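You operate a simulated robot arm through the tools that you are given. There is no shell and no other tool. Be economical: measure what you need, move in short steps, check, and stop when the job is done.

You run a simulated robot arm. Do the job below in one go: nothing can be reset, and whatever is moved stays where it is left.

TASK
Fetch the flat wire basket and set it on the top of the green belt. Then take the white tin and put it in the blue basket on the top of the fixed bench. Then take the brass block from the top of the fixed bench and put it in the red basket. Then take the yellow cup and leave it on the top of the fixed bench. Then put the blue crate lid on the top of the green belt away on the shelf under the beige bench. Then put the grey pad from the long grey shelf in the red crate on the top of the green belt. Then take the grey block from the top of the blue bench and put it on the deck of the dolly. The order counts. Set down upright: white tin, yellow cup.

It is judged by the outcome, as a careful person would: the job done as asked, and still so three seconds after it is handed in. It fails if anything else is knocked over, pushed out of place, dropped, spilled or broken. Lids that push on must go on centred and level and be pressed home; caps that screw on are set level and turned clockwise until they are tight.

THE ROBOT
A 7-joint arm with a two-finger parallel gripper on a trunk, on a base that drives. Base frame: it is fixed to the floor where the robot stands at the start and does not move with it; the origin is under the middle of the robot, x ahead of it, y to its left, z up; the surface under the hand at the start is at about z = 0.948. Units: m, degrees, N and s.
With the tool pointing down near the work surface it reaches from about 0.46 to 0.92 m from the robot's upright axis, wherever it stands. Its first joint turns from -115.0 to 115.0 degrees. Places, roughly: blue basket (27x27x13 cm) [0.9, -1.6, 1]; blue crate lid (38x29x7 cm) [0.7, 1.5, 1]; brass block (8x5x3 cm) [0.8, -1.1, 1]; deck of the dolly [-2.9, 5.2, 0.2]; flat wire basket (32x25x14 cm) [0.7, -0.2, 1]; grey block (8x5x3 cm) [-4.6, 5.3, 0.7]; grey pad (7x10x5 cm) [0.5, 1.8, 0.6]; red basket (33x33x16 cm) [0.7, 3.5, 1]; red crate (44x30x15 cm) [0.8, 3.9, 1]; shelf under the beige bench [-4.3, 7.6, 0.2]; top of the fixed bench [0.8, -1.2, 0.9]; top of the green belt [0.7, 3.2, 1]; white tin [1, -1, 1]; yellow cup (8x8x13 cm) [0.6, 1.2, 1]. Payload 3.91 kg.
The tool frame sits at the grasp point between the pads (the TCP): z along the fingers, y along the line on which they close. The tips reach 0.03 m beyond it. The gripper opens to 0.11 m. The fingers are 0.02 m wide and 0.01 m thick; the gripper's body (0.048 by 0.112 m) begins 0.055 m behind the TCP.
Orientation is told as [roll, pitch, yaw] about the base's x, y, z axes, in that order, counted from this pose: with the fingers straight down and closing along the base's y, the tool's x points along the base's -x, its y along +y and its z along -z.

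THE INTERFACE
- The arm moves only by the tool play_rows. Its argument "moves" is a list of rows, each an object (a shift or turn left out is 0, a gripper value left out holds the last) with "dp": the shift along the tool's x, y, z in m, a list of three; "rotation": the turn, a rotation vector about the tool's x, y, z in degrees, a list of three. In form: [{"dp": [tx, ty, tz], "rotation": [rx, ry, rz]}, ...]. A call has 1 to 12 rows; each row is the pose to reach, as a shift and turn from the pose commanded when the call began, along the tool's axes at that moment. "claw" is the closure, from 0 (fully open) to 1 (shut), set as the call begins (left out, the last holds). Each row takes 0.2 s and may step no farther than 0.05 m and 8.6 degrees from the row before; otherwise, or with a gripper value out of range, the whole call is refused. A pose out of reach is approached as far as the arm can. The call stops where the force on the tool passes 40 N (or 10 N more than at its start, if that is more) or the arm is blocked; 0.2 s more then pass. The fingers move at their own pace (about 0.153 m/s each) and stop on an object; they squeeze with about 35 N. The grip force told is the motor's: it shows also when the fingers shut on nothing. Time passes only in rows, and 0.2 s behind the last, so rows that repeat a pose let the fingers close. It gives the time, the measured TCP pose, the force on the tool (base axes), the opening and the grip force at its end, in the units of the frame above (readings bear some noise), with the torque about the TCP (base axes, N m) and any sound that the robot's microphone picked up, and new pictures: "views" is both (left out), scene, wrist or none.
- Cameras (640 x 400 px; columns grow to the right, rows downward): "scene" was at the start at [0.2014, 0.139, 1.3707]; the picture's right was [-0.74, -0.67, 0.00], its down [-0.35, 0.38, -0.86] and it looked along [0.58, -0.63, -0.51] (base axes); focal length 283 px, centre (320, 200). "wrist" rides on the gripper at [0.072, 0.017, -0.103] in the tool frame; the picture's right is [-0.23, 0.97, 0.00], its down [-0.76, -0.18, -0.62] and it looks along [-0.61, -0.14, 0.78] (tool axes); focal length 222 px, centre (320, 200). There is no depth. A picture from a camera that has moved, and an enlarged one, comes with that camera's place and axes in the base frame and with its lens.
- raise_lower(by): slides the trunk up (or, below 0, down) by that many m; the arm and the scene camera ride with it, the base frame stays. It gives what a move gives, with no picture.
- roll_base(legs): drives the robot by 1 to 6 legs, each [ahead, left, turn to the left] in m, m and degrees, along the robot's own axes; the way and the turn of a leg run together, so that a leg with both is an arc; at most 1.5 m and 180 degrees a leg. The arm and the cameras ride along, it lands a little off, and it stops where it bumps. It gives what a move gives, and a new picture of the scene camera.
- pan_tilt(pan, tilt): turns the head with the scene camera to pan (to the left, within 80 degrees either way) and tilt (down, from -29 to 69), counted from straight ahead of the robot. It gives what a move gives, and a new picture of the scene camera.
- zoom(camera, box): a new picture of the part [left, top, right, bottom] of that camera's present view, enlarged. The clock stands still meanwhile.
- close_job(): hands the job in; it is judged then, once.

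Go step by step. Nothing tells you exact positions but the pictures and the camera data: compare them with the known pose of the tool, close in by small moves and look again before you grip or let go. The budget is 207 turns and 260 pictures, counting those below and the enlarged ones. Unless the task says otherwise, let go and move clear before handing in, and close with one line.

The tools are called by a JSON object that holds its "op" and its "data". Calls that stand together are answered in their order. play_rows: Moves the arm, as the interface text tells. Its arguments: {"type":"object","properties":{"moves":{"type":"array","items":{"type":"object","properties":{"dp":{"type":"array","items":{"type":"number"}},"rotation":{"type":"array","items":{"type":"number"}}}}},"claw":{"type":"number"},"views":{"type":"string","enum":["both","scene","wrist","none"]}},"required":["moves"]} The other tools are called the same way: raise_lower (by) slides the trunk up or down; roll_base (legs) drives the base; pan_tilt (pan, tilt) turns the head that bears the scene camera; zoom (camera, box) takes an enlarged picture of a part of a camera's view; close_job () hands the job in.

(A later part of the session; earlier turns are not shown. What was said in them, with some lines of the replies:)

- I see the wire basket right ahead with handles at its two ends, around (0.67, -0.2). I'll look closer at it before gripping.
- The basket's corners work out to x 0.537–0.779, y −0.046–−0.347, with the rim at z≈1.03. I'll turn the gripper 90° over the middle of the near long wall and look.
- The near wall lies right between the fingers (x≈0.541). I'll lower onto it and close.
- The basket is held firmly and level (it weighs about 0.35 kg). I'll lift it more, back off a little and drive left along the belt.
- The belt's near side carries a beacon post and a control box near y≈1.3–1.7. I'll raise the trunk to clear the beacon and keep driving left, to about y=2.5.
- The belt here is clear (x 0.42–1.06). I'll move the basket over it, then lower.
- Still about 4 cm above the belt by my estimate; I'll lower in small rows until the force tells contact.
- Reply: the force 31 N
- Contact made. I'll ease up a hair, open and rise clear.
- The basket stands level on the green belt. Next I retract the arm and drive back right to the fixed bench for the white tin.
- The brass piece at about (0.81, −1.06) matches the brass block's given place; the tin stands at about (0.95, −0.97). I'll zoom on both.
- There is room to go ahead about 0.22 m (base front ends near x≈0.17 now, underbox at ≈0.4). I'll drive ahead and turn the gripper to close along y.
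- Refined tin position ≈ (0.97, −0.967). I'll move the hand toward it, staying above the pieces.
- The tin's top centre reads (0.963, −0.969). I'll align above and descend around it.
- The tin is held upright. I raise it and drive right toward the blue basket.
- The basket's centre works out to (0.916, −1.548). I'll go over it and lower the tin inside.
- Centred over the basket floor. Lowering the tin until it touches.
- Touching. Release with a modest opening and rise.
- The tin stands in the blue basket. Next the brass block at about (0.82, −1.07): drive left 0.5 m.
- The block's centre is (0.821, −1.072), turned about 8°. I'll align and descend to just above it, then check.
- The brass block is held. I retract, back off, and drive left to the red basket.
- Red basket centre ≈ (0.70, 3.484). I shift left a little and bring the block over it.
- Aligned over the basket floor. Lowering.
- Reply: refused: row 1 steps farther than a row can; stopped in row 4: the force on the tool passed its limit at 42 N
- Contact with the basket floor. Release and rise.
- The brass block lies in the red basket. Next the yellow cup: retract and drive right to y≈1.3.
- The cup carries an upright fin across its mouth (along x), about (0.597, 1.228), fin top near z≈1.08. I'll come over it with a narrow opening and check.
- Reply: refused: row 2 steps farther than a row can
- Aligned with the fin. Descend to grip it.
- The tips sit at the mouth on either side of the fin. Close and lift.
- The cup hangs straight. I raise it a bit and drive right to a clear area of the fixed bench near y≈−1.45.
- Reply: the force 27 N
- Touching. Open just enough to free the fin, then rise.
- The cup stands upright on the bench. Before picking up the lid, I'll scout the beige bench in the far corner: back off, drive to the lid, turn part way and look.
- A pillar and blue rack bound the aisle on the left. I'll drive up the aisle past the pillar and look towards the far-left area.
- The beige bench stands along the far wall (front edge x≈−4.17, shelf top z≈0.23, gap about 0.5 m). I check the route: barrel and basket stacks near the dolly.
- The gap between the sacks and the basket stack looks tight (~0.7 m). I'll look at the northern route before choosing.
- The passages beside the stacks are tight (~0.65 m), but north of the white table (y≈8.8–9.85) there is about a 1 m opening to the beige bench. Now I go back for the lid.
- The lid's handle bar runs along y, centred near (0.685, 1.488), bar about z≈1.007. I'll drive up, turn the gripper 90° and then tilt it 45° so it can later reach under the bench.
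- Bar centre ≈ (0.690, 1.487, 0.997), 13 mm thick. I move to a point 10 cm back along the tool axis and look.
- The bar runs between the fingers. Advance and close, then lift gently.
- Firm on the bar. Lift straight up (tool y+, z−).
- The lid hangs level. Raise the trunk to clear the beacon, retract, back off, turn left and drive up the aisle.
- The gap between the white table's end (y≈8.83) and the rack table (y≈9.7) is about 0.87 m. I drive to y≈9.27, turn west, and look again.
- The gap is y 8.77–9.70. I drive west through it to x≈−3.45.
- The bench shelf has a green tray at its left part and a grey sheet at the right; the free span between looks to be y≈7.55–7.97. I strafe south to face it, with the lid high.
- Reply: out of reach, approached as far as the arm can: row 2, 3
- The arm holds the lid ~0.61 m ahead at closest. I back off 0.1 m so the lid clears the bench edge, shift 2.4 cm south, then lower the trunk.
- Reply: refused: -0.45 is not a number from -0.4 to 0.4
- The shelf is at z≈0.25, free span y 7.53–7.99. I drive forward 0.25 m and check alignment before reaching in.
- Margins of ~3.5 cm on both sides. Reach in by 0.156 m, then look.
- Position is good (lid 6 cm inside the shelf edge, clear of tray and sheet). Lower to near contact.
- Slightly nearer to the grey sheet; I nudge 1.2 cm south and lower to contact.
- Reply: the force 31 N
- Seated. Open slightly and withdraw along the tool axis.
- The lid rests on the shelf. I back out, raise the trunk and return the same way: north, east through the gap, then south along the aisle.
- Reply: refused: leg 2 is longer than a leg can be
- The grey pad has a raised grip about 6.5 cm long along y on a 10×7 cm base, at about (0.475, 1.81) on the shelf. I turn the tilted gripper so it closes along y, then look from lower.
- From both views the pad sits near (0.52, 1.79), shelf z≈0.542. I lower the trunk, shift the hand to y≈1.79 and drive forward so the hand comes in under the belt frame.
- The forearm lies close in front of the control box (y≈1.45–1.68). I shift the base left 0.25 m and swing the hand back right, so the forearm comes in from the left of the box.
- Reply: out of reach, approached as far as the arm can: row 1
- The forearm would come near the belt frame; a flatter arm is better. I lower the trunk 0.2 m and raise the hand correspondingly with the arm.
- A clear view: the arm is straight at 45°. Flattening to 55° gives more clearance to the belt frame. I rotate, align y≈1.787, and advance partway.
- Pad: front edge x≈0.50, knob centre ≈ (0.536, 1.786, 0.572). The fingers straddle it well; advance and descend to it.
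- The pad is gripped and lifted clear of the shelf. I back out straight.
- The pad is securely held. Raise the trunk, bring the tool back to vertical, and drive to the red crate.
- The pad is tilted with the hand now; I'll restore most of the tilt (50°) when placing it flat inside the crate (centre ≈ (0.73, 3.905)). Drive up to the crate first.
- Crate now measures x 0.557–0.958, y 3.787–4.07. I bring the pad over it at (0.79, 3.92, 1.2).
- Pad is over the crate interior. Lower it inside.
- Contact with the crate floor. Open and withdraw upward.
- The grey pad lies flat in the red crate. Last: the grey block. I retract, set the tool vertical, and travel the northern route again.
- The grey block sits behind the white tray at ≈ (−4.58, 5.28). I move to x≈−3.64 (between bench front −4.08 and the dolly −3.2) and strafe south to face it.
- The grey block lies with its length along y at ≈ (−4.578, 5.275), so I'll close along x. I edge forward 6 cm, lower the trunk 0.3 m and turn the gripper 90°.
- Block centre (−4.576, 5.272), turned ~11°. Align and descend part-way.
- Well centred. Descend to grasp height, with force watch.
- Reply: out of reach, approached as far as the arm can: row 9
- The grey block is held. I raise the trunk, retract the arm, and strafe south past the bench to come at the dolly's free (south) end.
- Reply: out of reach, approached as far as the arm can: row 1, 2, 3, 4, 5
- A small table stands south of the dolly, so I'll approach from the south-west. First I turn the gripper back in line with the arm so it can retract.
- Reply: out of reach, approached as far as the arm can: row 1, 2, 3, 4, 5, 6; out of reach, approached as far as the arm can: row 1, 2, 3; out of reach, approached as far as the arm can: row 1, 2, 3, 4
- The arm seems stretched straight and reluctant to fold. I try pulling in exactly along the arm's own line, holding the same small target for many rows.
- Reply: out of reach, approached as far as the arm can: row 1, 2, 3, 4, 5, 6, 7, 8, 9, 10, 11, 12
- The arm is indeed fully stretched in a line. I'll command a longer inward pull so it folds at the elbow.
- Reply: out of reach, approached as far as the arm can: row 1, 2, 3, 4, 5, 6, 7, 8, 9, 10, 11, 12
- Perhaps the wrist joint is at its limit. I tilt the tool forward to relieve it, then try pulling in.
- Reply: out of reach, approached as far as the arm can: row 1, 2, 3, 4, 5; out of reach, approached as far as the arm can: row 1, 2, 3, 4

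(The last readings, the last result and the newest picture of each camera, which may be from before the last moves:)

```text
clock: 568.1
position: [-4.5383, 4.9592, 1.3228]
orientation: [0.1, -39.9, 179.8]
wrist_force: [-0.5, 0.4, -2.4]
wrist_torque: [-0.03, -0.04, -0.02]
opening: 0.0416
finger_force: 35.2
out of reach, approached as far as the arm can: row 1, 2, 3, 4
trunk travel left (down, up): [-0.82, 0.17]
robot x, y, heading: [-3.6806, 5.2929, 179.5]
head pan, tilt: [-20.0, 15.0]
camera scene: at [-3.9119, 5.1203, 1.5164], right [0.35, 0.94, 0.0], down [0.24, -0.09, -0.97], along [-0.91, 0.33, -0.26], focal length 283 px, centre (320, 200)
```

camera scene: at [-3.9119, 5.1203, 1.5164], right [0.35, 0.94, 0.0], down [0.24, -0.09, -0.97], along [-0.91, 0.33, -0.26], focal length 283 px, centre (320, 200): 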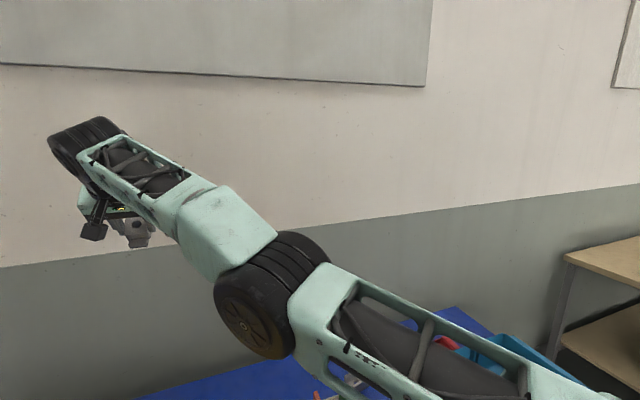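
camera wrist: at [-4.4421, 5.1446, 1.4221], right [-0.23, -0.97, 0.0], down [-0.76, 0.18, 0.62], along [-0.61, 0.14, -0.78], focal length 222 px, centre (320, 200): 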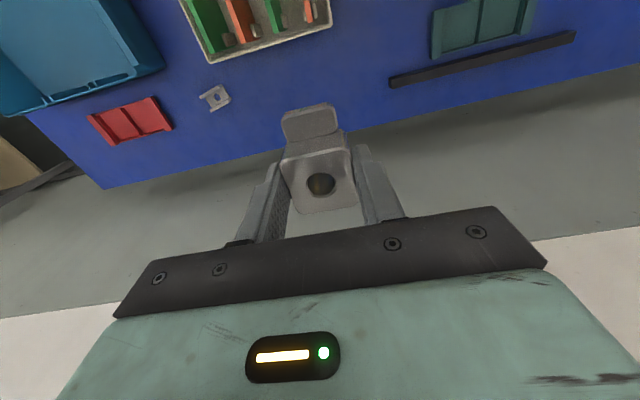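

{"op": "play_rows", "data": {"moves": [{"dp": [0.001, -0.006, -0.041]}, {"dp": [0.003, -0.013, -0.082]}, {"dp": [0.004, -0.019, -0.123]}, {"dp": [0.005, -0.026, -0.164]}, {"dp": [0.006, -0.032, -0.205]}, {"dp": [0.008, -0.038, -0.246]}, {"dp": [0.009, -0.045, -0.287]}], "views": "scene"}}

```text
clock: 569.7
position: [-4.3604, 4.9832, 1.5622]
orientation: [0.1, -40.0, 179.8]
wrist_force: [-0.7, -0.1, -1.4]
wrist_torque: [0.03, -0.01, 0.01]
opening: 0.0416
finger_force: 35.2
out of reach, approached as far as the arm can: row 1, 2, 3, 4, 5, 6, 7
trunk travel left (down, up): [-0.82, 0.17]
robot x, y, heading: [-3.6786, 5.2938, 179.9]
head pan, tilt: [-20.0, 15.0]
camera scene: at [-3.9121, 5.1199, 1.5163], right [0.35, 0.94, 0.0], down [0.24, -0.09, -0.97], along [-0.91, 0.33, -0.26], focal length 283 px, centre (320, 200)
```

scene: 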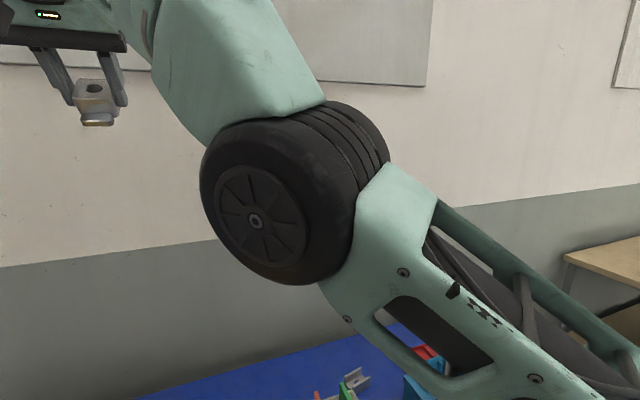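

It moved; the elbow is no longer dead straight. I bring the hand toward its usual carrying place.

{"op": "play_rows", "data": {"moves": [{"dp": [0.01, -0.04, 0]}, {"dp": [0.03, -0.08, 0]}, {"dp": [0.05, -0.12, 0]}, {"dp": [0.08, -0.16, 0]}, {"dp": [0.11, -0.2, 0]}, {"dp": [0.14, -0.235, -0.003]}, {"dp": [0.178, -0.262, -0.006]}], "views": "scene"}}

```text
clock: 571.3
position: [-4.3644, 5.1042, 1.6475]
orientation: [0.1, -40.0, 179.8]
wrist_force: [-0.2, -0.5, -2.5]
wrist_torque: [-0.01, -0.01, 0.01]
opening: 0.0418
finger_force: 35.5
out of reach, approached as far as the arm can: row 1, 2, 3, 4, 5, 6, 7
trunk travel left (down, up): [-0.82, 0.17]
robot x, y, heading: [-3.6798, 5.2958, 179.8]
head pan, tilt: [-20.0, 15.0]
camera scene: at [-3.912, 5.1198, 1.5163], right [0.35, 0.94, 0.0], down [0.24, -0.09, -0.97], along [-0.91, 0.33, -0.26], focal length 283 px, centre (320, 200)
```

scene: 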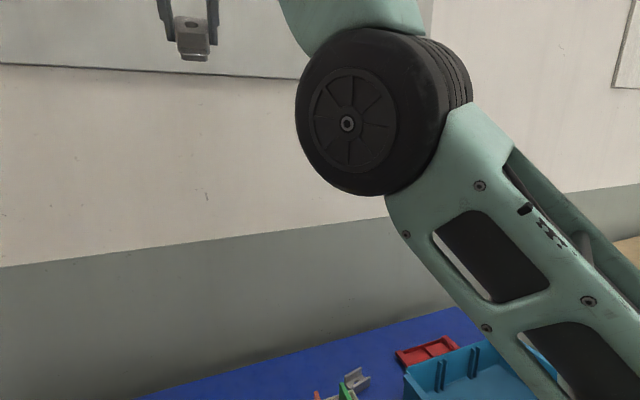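

All these points lie on one sphere about the shoulder, so the elbow is pinned straight, perhaps slightly over-extended. I push outward first and sweep down along the outside, so it passes through straight and can fold the other way.

{"op": "play_rows", "data": {"moves": [{"dp": [-0.04, 0.02, -0.014]}, {"dp": [-0.08, 0.042, -0.028]}, {"dp": [-0.085, 0.044, -0.029]}, {"dp": [-0.085, 0.07, 0.012]}, {"dp": [-0.085, 0.097, 0.053]}, {"dp": [-0.085, 0.12, 0.094]}, {"dp": [-0.085, 0.145, 0.134]}, {"dp": [-0.085, 0.17, 0.174]}, {"dp": [-0.085, 0.195, 0.214]}], "views": "none"}}

{"op": "play_rows", "data": {"moves": [{"dp": [0.02, -0.005, 0.03]}, {"dp": [0.05, -0.01, 0.06]}, {"dp": [0.08, -0.02, 0.085]}, {"dp": [0.115, -0.03, 0.105]}, {"dp": [0.15, -0.04, 0.12]}, {"dp": [0.185, -0.06, 0.12]}, {"dp": [0.22, -0.08, 0.12]}], "views": "scene"}}

```text
clock: 573.3
position: [-4.4802, 4.9992, 1.476]
orientation: [0.2, -40.0, 179.8]
wrist_force: [1.1, 0.2, -2.2]
wrist_torque: [-0.03, 0.01, -0.02]
opening: 0.0417
finger_force: 35.1
out of reach, approached as far as the arm can: row 1, 2, 3, 4, 5, 6, 7, 8, 9
trunk travel left (down, up): [-0.82, 0.17]
robot x, y, heading: [-3.6762, 5.2896, 179.8]
head pan, tilt: [-20.0, 15.0]
```

```text
clock: 574.9
position: [-4.5319, 4.9507, 1.3283]
orientation: [0.1, -40.0, 179.8]
wrist_force: [-0.6, -0.9, -0.9]
wrist_torque: [-0.01, -0.01, -0.04]
opening: 0.0416
finger_force: 35.4
out of reach, approached as far as the arm can: row 1, 2, 3, 4, 5, 6, 7
trunk travel left (down, up): [-0.82, 0.17]
robot x, y, heading: [-3.6812, 5.2894, 180.0]
head pan, tilt: [-20.0, 15.0]
camera scene: at [-3.9117, 5.12, 1.5164], right [0.35, 0.94, 0.0], down [0.24, -0.09, -0.97], along [-0.91, 0.33, -0.26], focal length 283 px, centre (320, 200)
```

scene: 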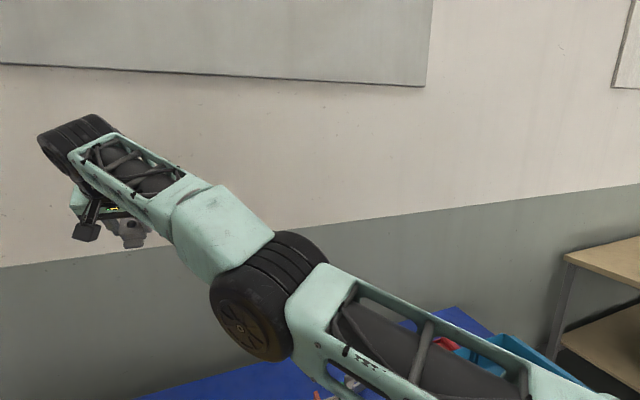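

The elbow stays pinned straight, but a straight arm is enough: with the arm level, the tool hangs straight down about 0.93 m ahead, and the trunk can do the lowering. I bring the tool back to vertical, pointing straight ahead at z≈1.2.

{"op": "play_rows", "data": {"moves": [{"dp": [0.002, -0.042, 0.012], "rotation": [0, 4, 0]}, {"dp": [0.004, -0.084, 0.024], "rotation": [0, 8, 0]}, {"dp": [0.006, -0.126, 0.036], "rotation": [0, 12, 0]}, {"dp": [0.008, -0.168, 0.048], "rotation": [0, 16, 0]}, {"dp": [0.01, -0.21, 0.06], "rotation": [0, 20, 0]}, {"dp": [0.012, -0.252, 0.072], "rotation": [0, 24, 0]}, {"dp": [0.014, -0.294, 0.084], "rotation": [0, 28, 0]}, {"dp": [0.017, -0.336, 0.096], "rotation": [0, 32, 0]}, {"dp": [0.02, -0.378, 0.11], "rotation": [0, 36, 0]}, {"dp": [0.022, -0.42, 0.122], "rotation": [0, 40, 0]}, {"dp": [0.024, -0.46, 0.134], "rotation": [0, 40, 0]}], "views": "scene"}}

```text
clock: 577.3
position: [-4.6012, 5.4084, 1.206]
orientation: [0.1, 0.0, 179.9]
wrist_force: [0.2, -1.2, -1.4]
wrist_torque: [0.04, -0.01, -0.03]
opening: 0.0415
finger_force: 35.1
out of reach, approached as far as the arm can: row 1, 2, 3, 4, 5, 6, 7, 8, 9
trunk travel left (down, up): [-0.82, 0.17]
robot x, y, heading: [-3.679, 5.2909, 180.0]
head pan, tilt: [-20.0, 15.0]
camera scene: at [-3.9117, 5.1194, 1.5163], right [0.35, 0.94, 0.0], down [0.24, -0.09, -0.97], along [-0.91, 0.33, -0.26], focal length 283 px, centre (320, 200)
```

scene: 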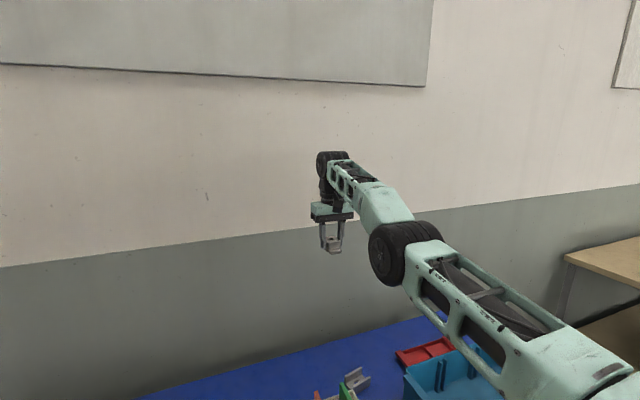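

The last rows were reached properly. I test whether it folds now.

{"op": "play_rows", "data": {"moves": [{"dp": [0.02, 0, 0.02]}, {"dp": [0.04, 0, 0.04]}, {"dp": [0.08, 0, 0.05]}, {"dp": [0.12, 0, 0.05]}], "views": "none"}}

```text
clock: 578.3
position: [-4.6078, 5.4111, 1.1747]
orientation: [0.1, 0.1, 179.8]
wrist_force: [0.0, 0.0, -2.4]
wrist_torque: [0.01, -0.01, 0.01]
opening: 0.0417
finger_force: 35.0
out of reach, approached as far as the arm can: row 1, 2, 3, 4
trunk travel left (down, up): [-0.82, 0.17]
robot x, y, heading: [-3.6788, 5.2921, 179.6]
head pan, tilt: [-20.0, 15.0]
```

Still pinned, so I use the straight arm. I strafe south past the bench end, staying clear of the dolly, then look.

{"op": "roll_base", "data": {"legs": [[0, 0.87, 0.3], [-0.1, 0, 0]]}}

{"op": "roll_base", "data": {"legs": [[0, 0, -90]]}}

{"op": "pan_tilt", "data": {"pan": -40, "tilt": 45}}

```text
clock: 583.6
position: [-4.5153, 4.5443, 1.1732]
orientation: [0.0, 0.2, 179.3]
wrist_force: [-0.2, -0.2, -1.7]
wrist_torque: [0.03, -0.04, 0.01]
opening: 0.0418
finger_force: 35.3
trunk travel left (down, up): [-0.82, 0.17]
robot x, y, heading: [-3.5861, 4.4139, 179.3]
head pan, tilt: [-20.0, 15.0]
camera scene: at [-3.8225, 4.2456, 1.5163], right [0.36, 0.93, 0.0], down [0.24, -0.09, -0.97], along [-0.9, 0.34, -0.26], focal length 283 px, centre (320, 200)
```

scene: 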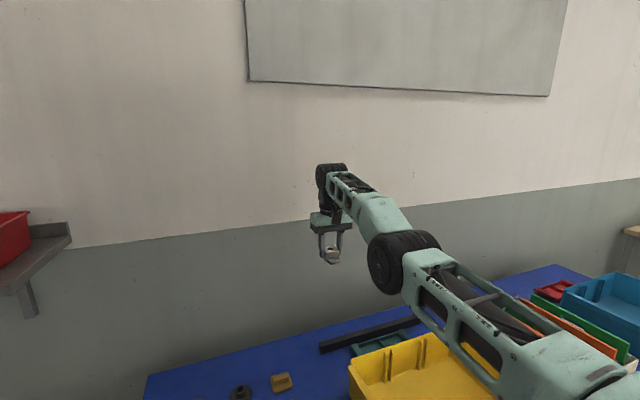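

```text
clock: 587.8
position: [-3.4714, 5.3439, 1.1737]
orientation: [0.2, 0.2, 89.9]
wrist_force: [0.3, -0.2, -2.5]
wrist_torque: [-0.02, 0.02, -0.03]
opening: 0.0418
finger_force: 34.9
trunk travel left (down, up): [-0.82, 0.17]
robot x, y, heading: [-3.5893, 4.4162, 89.8]
head pan, tilt: [-20.0, 15.0]
camera scene: at [-3.7621, 4.6456, 1.5164], right [0.94, -0.34, 0.0], down [-0.09, -0.24, -0.97], along [0.33, 0.91, -0.26], focal length 283 px, centre (320, 200)
```

scene: 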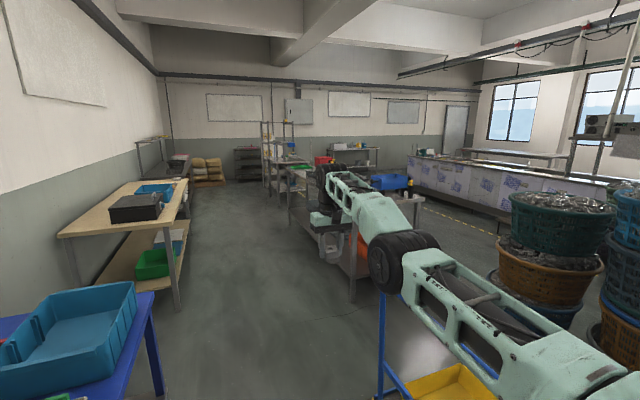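

```text
clock: 588.8
position: [-3.47, 5.3425, 1.1725]
orientation: [0.1, 0.2, 89.9]
wrist_force: [-0.2, 0.5, -2.2]
wrist_torque: [0.01, -0.02, 0.0]
opening: 0.0415
finger_force: 34.8
trunk travel left (down, up): [-0.82, 0.17]
robot x, y, heading: [-3.5877, 4.4157, 90.1]
head pan, tilt: [-40.0, 45.0]
camera scene: at [-3.7418, 4.6202, 1.4696], right [0.76, -0.64, 0.0], down [-0.46, -0.54, -0.71], along [0.46, 0.54, -0.71], focal length 283 px, centre (320, 200)
```

scene: 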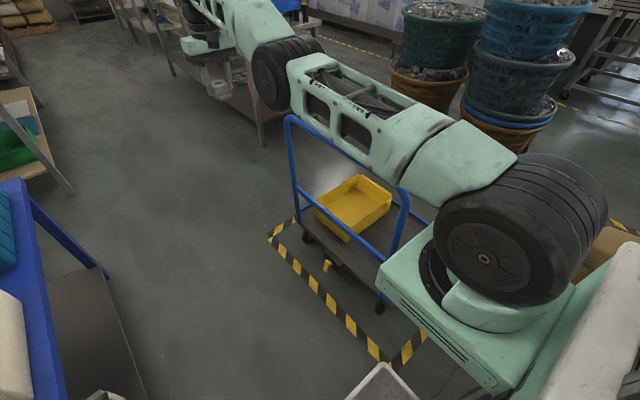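

The deck and handle are as computed (deck x −3.17…−2.68, y 4.88…5.6). Turning the last 45° brings the block over the free south part of the deck, high above the handle.

{"op": "roll_base", "data": {"legs": [[0, 0, -45.1]]}}

{"op": "pan_tilt", "data": {"pan": 10, "tilt": 50}}

{"op": "zoom", "data": {"camera": "wrist", "box": [0, 0, 640, 400]}}

```text
clock: 591.3
position: [-2.847, 4.9863, 1.1736]
orientation: [0.1, 0.2, 44.7]
wrist_force: [0.2, 0.1, -1.3]
wrist_torque: [-0.01, 0.01, 0.0]
opening: 0.0414
finger_force: 34.9
trunk travel left (down, up): [-0.82, 0.17]
robot x, y, heading: [-3.5868, 4.4116, 44.7]
head pan, tilt: [-40.0, 45.0]
camera scene: at [-3.5517, 4.6674, 1.4696], right [0.08, -1.0, 0.0], down [-0.7, -0.06, -0.71], along [0.7, 0.06, -0.71], focal length 283 px, centre (320, 200)
```

scene: 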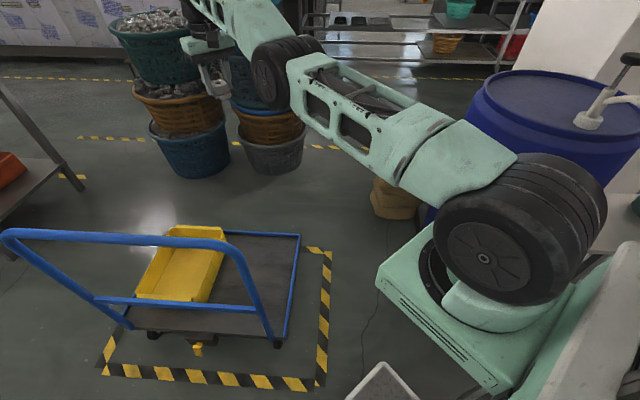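

```text
clock: 592.4
position: [-2.8475, 4.9861, 1.1726]
orientation: [0.1, 0.1, 44.8]
wrist_force: [0.4, -1.0, -0.9]
wrist_torque: [-0.02, 0.01, 0.03]
opening: 0.042
finger_force: 35.0
trunk travel left (down, up): [-0.82, 0.17]
robot x, y, heading: [-3.5863, 4.4156, 44.6]
head pan, tilt: [10.0, 50.0]
camera scene: at [-3.5881, 4.7236, 1.4626], right [0.82, -0.58, 0.0], down [-0.44, -0.62, -0.64], along [0.37, 0.52, -0.77], focal length 283 px, centre (320, 200)
```

scene: 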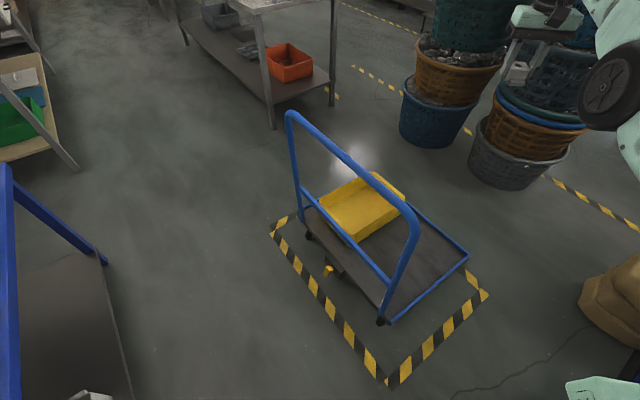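

```text
1.00 times, centred on (320, 200) of wrist (not enlarged: the box is as wide or as high as the picture)
camera zoom: at [-2.9098, 4.9463, 1.276], right [-0.52, 0.85, 0.0], down [0.67, 0.41, 0.62], along [0.53, 0.33, -0.78], focal length 222 px, centre (320, 200)
```

zoom: 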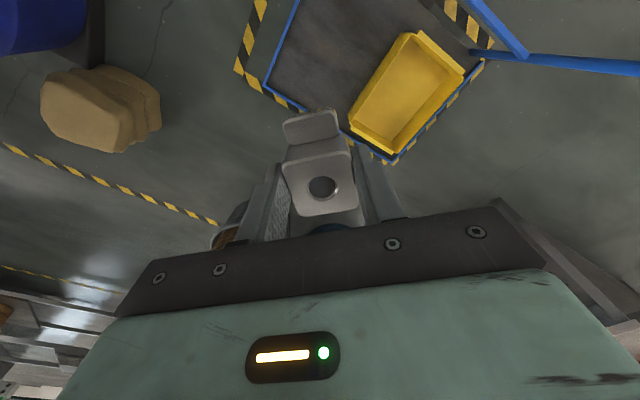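

The block is over the free south part of the deck (x −3.13…−2.6, y 4.86…5.21). I bring the arm level, then lower with the trunk.

{"op": "play_rows", "data": {"moves": [{"dp": [-0.004, 0, 0.04]}, {"dp": [-0.008, 0, 0.08]}, {"dp": [-0.01, 0, 0.12]}, {"dp": [-0.01, 0, 0.145]}], "views": "none"}}

{"op": "raise_lower", "data": {"by": -0.4}}

{"op": "pan_tilt", "data": {"pan": -5, "tilt": 35}}

```text
clock: 593.4
position: [-2.8392, 4.9947, 1.0288]
orientation: [0.2, 0.1, 44.8]
wrist_force: [0.8, 0.6, -2.2]
wrist_torque: [-0.03, -0.04, 0.0]
opening: 0.0415
finger_force: 34.8
trunk travel left (down, up): [-0.82, 0.17]
robot x, y, heading: [-3.5878, 4.414, 44.8]
head pan, tilt: [10.0, 50.0]
```

```text
clock: 597.3
position: [-2.8391, 4.9949, 0.629]
orientation: [0.1, 0.2, 44.7]
wrist_force: [-1.1, 0.2, -1.2]
wrist_torque: [0.02, 0.02, -0.02]
opening: 0.0415
finger_force: 34.8
trunk travel left (down, up): [-0.42, 0.57]
robot x, y, heading: [-3.5906, 4.4162, 44.8]
head pan, tilt: [10.0, 50.0]
```

```text
clock: 598.0
position: [-2.8402, 4.9945, 0.6285]
orientation: [0.1, 0.1, 44.8]
wrist_force: [0.1, -0.3, -2.0]
wrist_torque: [-0.04, -0.02, 0.02]
opening: 0.0417
finger_force: 35.0
trunk travel left (down, up): [-0.42, 0.57]
robot x, y, heading: [-3.5895, 4.4124, 44.6]
head pan, tilt: [-5.0, 35.0]
camera scene: at [-3.565, 4.717, 1.0843], right [0.64, -0.77, 0.0], down [-0.44, -0.37, -0.82], along [0.63, 0.52, -0.57], focal length 283 px, centre (320, 200)
```

scene: 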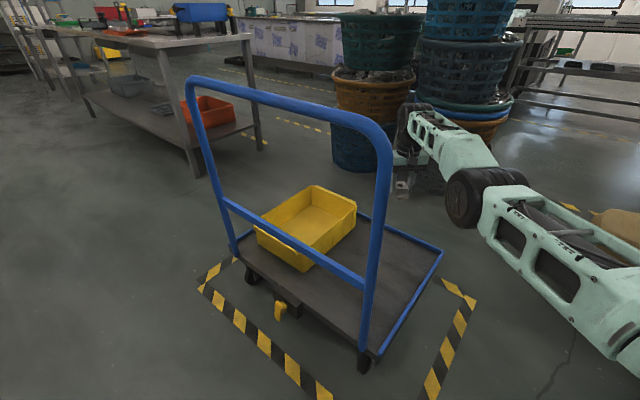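

The arm clears the handle. Continue down.

{"op": "raise_lower", "data": {"by": -0.28}}

{"op": "pan_tilt", "data": {"pan": -5, "tilt": 25}}

{"op": "zoom", "data": {"camera": "wrist", "box": [0, 0, 640, 400]}}

```text
clock: 600.9
position: [-2.8385, 4.9945, 0.3476]
orientation: [0.0, 0.0, 44.8]
wrist_force: [-0.3, -0.5, -1.8]
wrist_torque: [-0.02, 0.0, 0.01]
opening: 0.0418
finger_force: 35.5
trunk travel left (down, up): [-0.14, 0.85]
robot x, y, heading: [-3.5849, 4.4148, 45.1]
head pan, tilt: [-5.0, 35.0]
```

```text
clock: 601.6
position: [-2.8379, 4.9941, 0.3482]
orientation: [0.2, 0.1, 44.8]
wrist_force: [-0.9, -0.1, -1.6]
wrist_torque: [0.02, 0.01, 0.01]
opening: 0.0416
finger_force: 35.0
trunk travel left (down, up): [-0.14, 0.85]
robot x, y, heading: [-3.5892, 4.4124, 44.5]
head pan, tilt: [-5.0, 25.0]
camera scene: at [-3.5619, 4.7196, 0.8201], right [0.64, -0.77, 0.0], down [-0.33, -0.27, -0.91], along [0.7, 0.58, -0.42], focal length 283 px, centre (320, 200)
```

scene: 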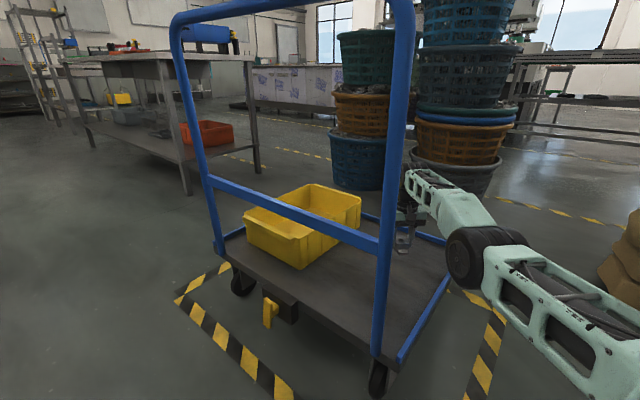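

```text
1.00 times, centred on (320, 200) of wrist (not enlarged: the box is as wide or as high as the picture)
camera zoom: at [-2.9012, 4.9549, 0.4509], right [-0.52, 0.85, 0.0], down [0.67, 0.41, 0.62], along [0.53, 0.33, -0.78], focal length 222 px, centre (320, 200)
```

zoom: 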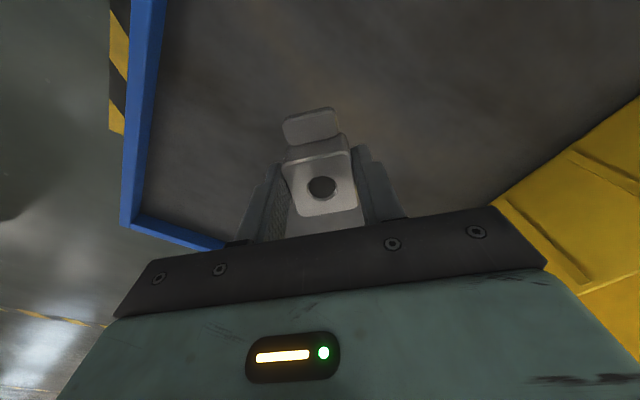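

The block hangs over the deck beside the yellow box. I lower with the arm in small steps under force watch.

{"op": "play_rows", "data": {"moves": [{"dp": [0, 0, 0.015]}, {"dp": [0, 0, 0.03]}, {"dp": [0, 0, 0.04]}, {"dp": [0, 0, 0.046]}, {"dp": [0, 0, 0.052]}], "views": "none"}}

```text
clock: 602.8
position: [-2.8392, 4.995, 0.296]
orientation: [0.1, 0.1, 44.8]
wrist_force: [-0.2, 0.7, -1.7]
wrist_torque: [0.02, 0.02, 0.02]
opening: 0.0416
finger_force: 34.4
trunk travel left (down, up): [-0.14, 0.85]
robot x, y, heading: [-3.587, 4.4142, 44.7]
head pan, tilt: [-5.0, 25.0]
```

{"op": "play_rows", "data": {"moves": [{"dp": [0, 0, 0.008]}, {"dp": [0, 0, 0.016]}, {"dp": [0, 0, 0.022]}, {"dp": [0, 0, 0.028]}, {"dp": [0, 0, 0.034]}, {"dp": [0, 0, 0.04]}, {"dp": [0, 0, 0.045]}], "views": "wrist"}}

```text
clock: 603.9
position: [-2.8392, 4.9953, 0.2759]
orientation: [0.1, -0.6, 44.9]
wrist_force: [-2.5, -3.1, 14.8]
wrist_torque: [-0.49, 0.3, -0.06]
opening: 0.0414
finger_force: 34.5
out of reach, approached as far as the arm can: row 4, 5
trunk travel left (down, up): [-0.14, 0.85]
robot x, y, heading: [-3.5891, 4.4106, 44.8]
head pan, tilt: [-5.0, 25.0]
stopped in row 5: the force on the tool passed its limit at 46 N (the readings are from after the stop); the commanded pose is now the measured one
camera wrist: at [-2.9022, 4.954, 0.3768], right [-0.52, 0.85, 0.0], down [0.66, 0.41, 0.63], along [0.54, 0.33, -0.78], focal length 222 px, centre (320, 200)
```

wrist: 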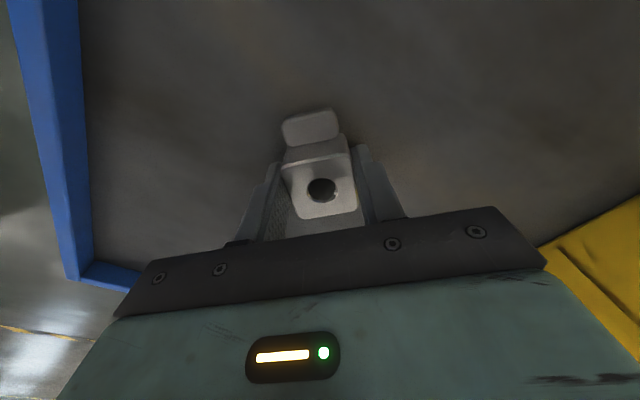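

Contact at the deck (z≈0.24). Ease off, open, and rise with the trunk.

{"op": "play_rows", "data": {"moves": [{"dp": [0, 0, -0.001]}, {"dp": [0, 0, -0.001]}, {"dp": [0, 0, -0.001]}], "claw": 0.3, "views": "wrist"}}

{"op": "raise_lower", "data": {"by": 0.2}}

{"op": "zoom", "data": {"camera": "wrist", "box": [0, 0, 640, 400]}}

```text
clock: 604.7
position: [-2.8387, 4.9935, 0.2733]
orientation: [0.1, -0.5, 44.8]
wrist_force: [-0.4, 0.8, 0.1]
wrist_torque: [0.01, -0.02, -0.03]
opening: 0.0772
finger_force: 0.0
trunk travel left (down, up): [-0.14, 0.85]
robot x, y, heading: [-3.5886, 4.4112, 44.6]
head pan, tilt: [-5.0, 25.0]
camera wrist: at [-2.9024, 4.9538, 0.3751], right [-0.52, 0.85, 0.0], down [0.66, 0.41, 0.63], along [0.53, 0.33, -0.78], focal length 222 px, centre (320, 200)
```

wrist: 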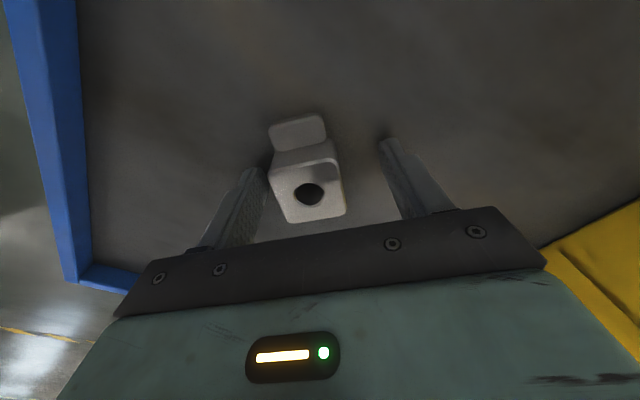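

```text
clock: 606.9
position: [-2.8389, 4.9939, 0.4743]
orientation: [0.1, -0.5, 44.8]
wrist_force: [0.0, 0.2, 0.9]
wrist_torque: [0.0, -0.03, -0.03]
opening: 0.0771
finger_force: 0.1
trunk travel left (down, up): [-0.34, 0.65]
robot x, y, heading: [-3.5888, 4.4143, 44.7]
head pan, tilt: [-5.0, 25.0]
```

```text
1.00 times, centred on (320, 200) of wrist (not enlarged: the box is as wide or as high as the picture)
camera zoom: at [-2.9023, 4.9538, 0.5753], right [-0.52, 0.85, 0.0], down [0.66, 0.41, 0.63], along [0.53, 0.33, -0.78], focal length 222 px, centre (320, 200)
```

zoom: 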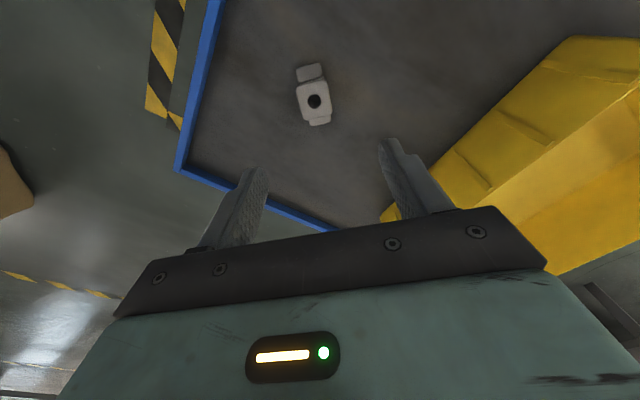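

The grey block lies flat on the dolly deck. I raise the hand well clear and hand in.

{"op": "raise_lower", "data": {"by": 0.4}}

{"op": "pan_tilt", "data": {"pan": 0, "tilt": 40}}

```text
clock: 610.7
position: [-2.8392, 4.9931, 0.8732]
orientation: [0.2, -0.5, 44.8]
wrist_force: [-0.2, 0.0, -0.2]
wrist_torque: [0.0, 0.01, 0.02]
opening: 0.0769
finger_force: 0.1
trunk travel left (down, up): [-0.74, 0.25]
robot x, y, heading: [-3.586, 4.4122, 44.6]
head pan, tilt: [-5.0, 25.0]
```

```text
clock: 611.5
position: [-2.8392, 4.9948, 0.8729]
orientation: [0.0, -0.5, 44.9]
wrist_force: [0.1, 0.6, 0.0]
wrist_torque: [0.0, 0.0, 0.01]
opening: 0.077
finger_force: 0.0
trunk travel left (down, up): [-0.74, 0.25]
robot x, y, heading: [-3.5879, 4.4153, 44.6]
head pan, tilt: [0.0, 40.0]
camera scene: at [-3.5723, 4.7205, 1.3969], right [0.7, -0.71, 0.0], down [-0.46, -0.45, -0.77], along [0.55, 0.54, -0.64], focal length 283 px, centre (320, 200)
```

scene: 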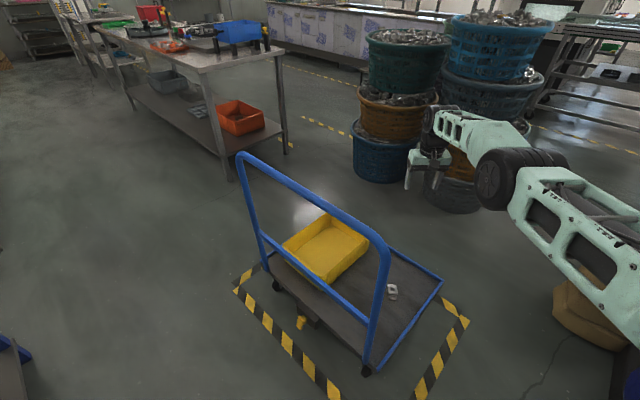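

All seven items are in their places; the grey block rests on the dolly deck and the hand is clear.

{"op": "close_job", "data": {}}

```text
The job is handed in.
```

All seven steps are done in the order you gave, and the job is handed in. I saw each item resting in its place after letting go. The white tin and yellow cup were upright.
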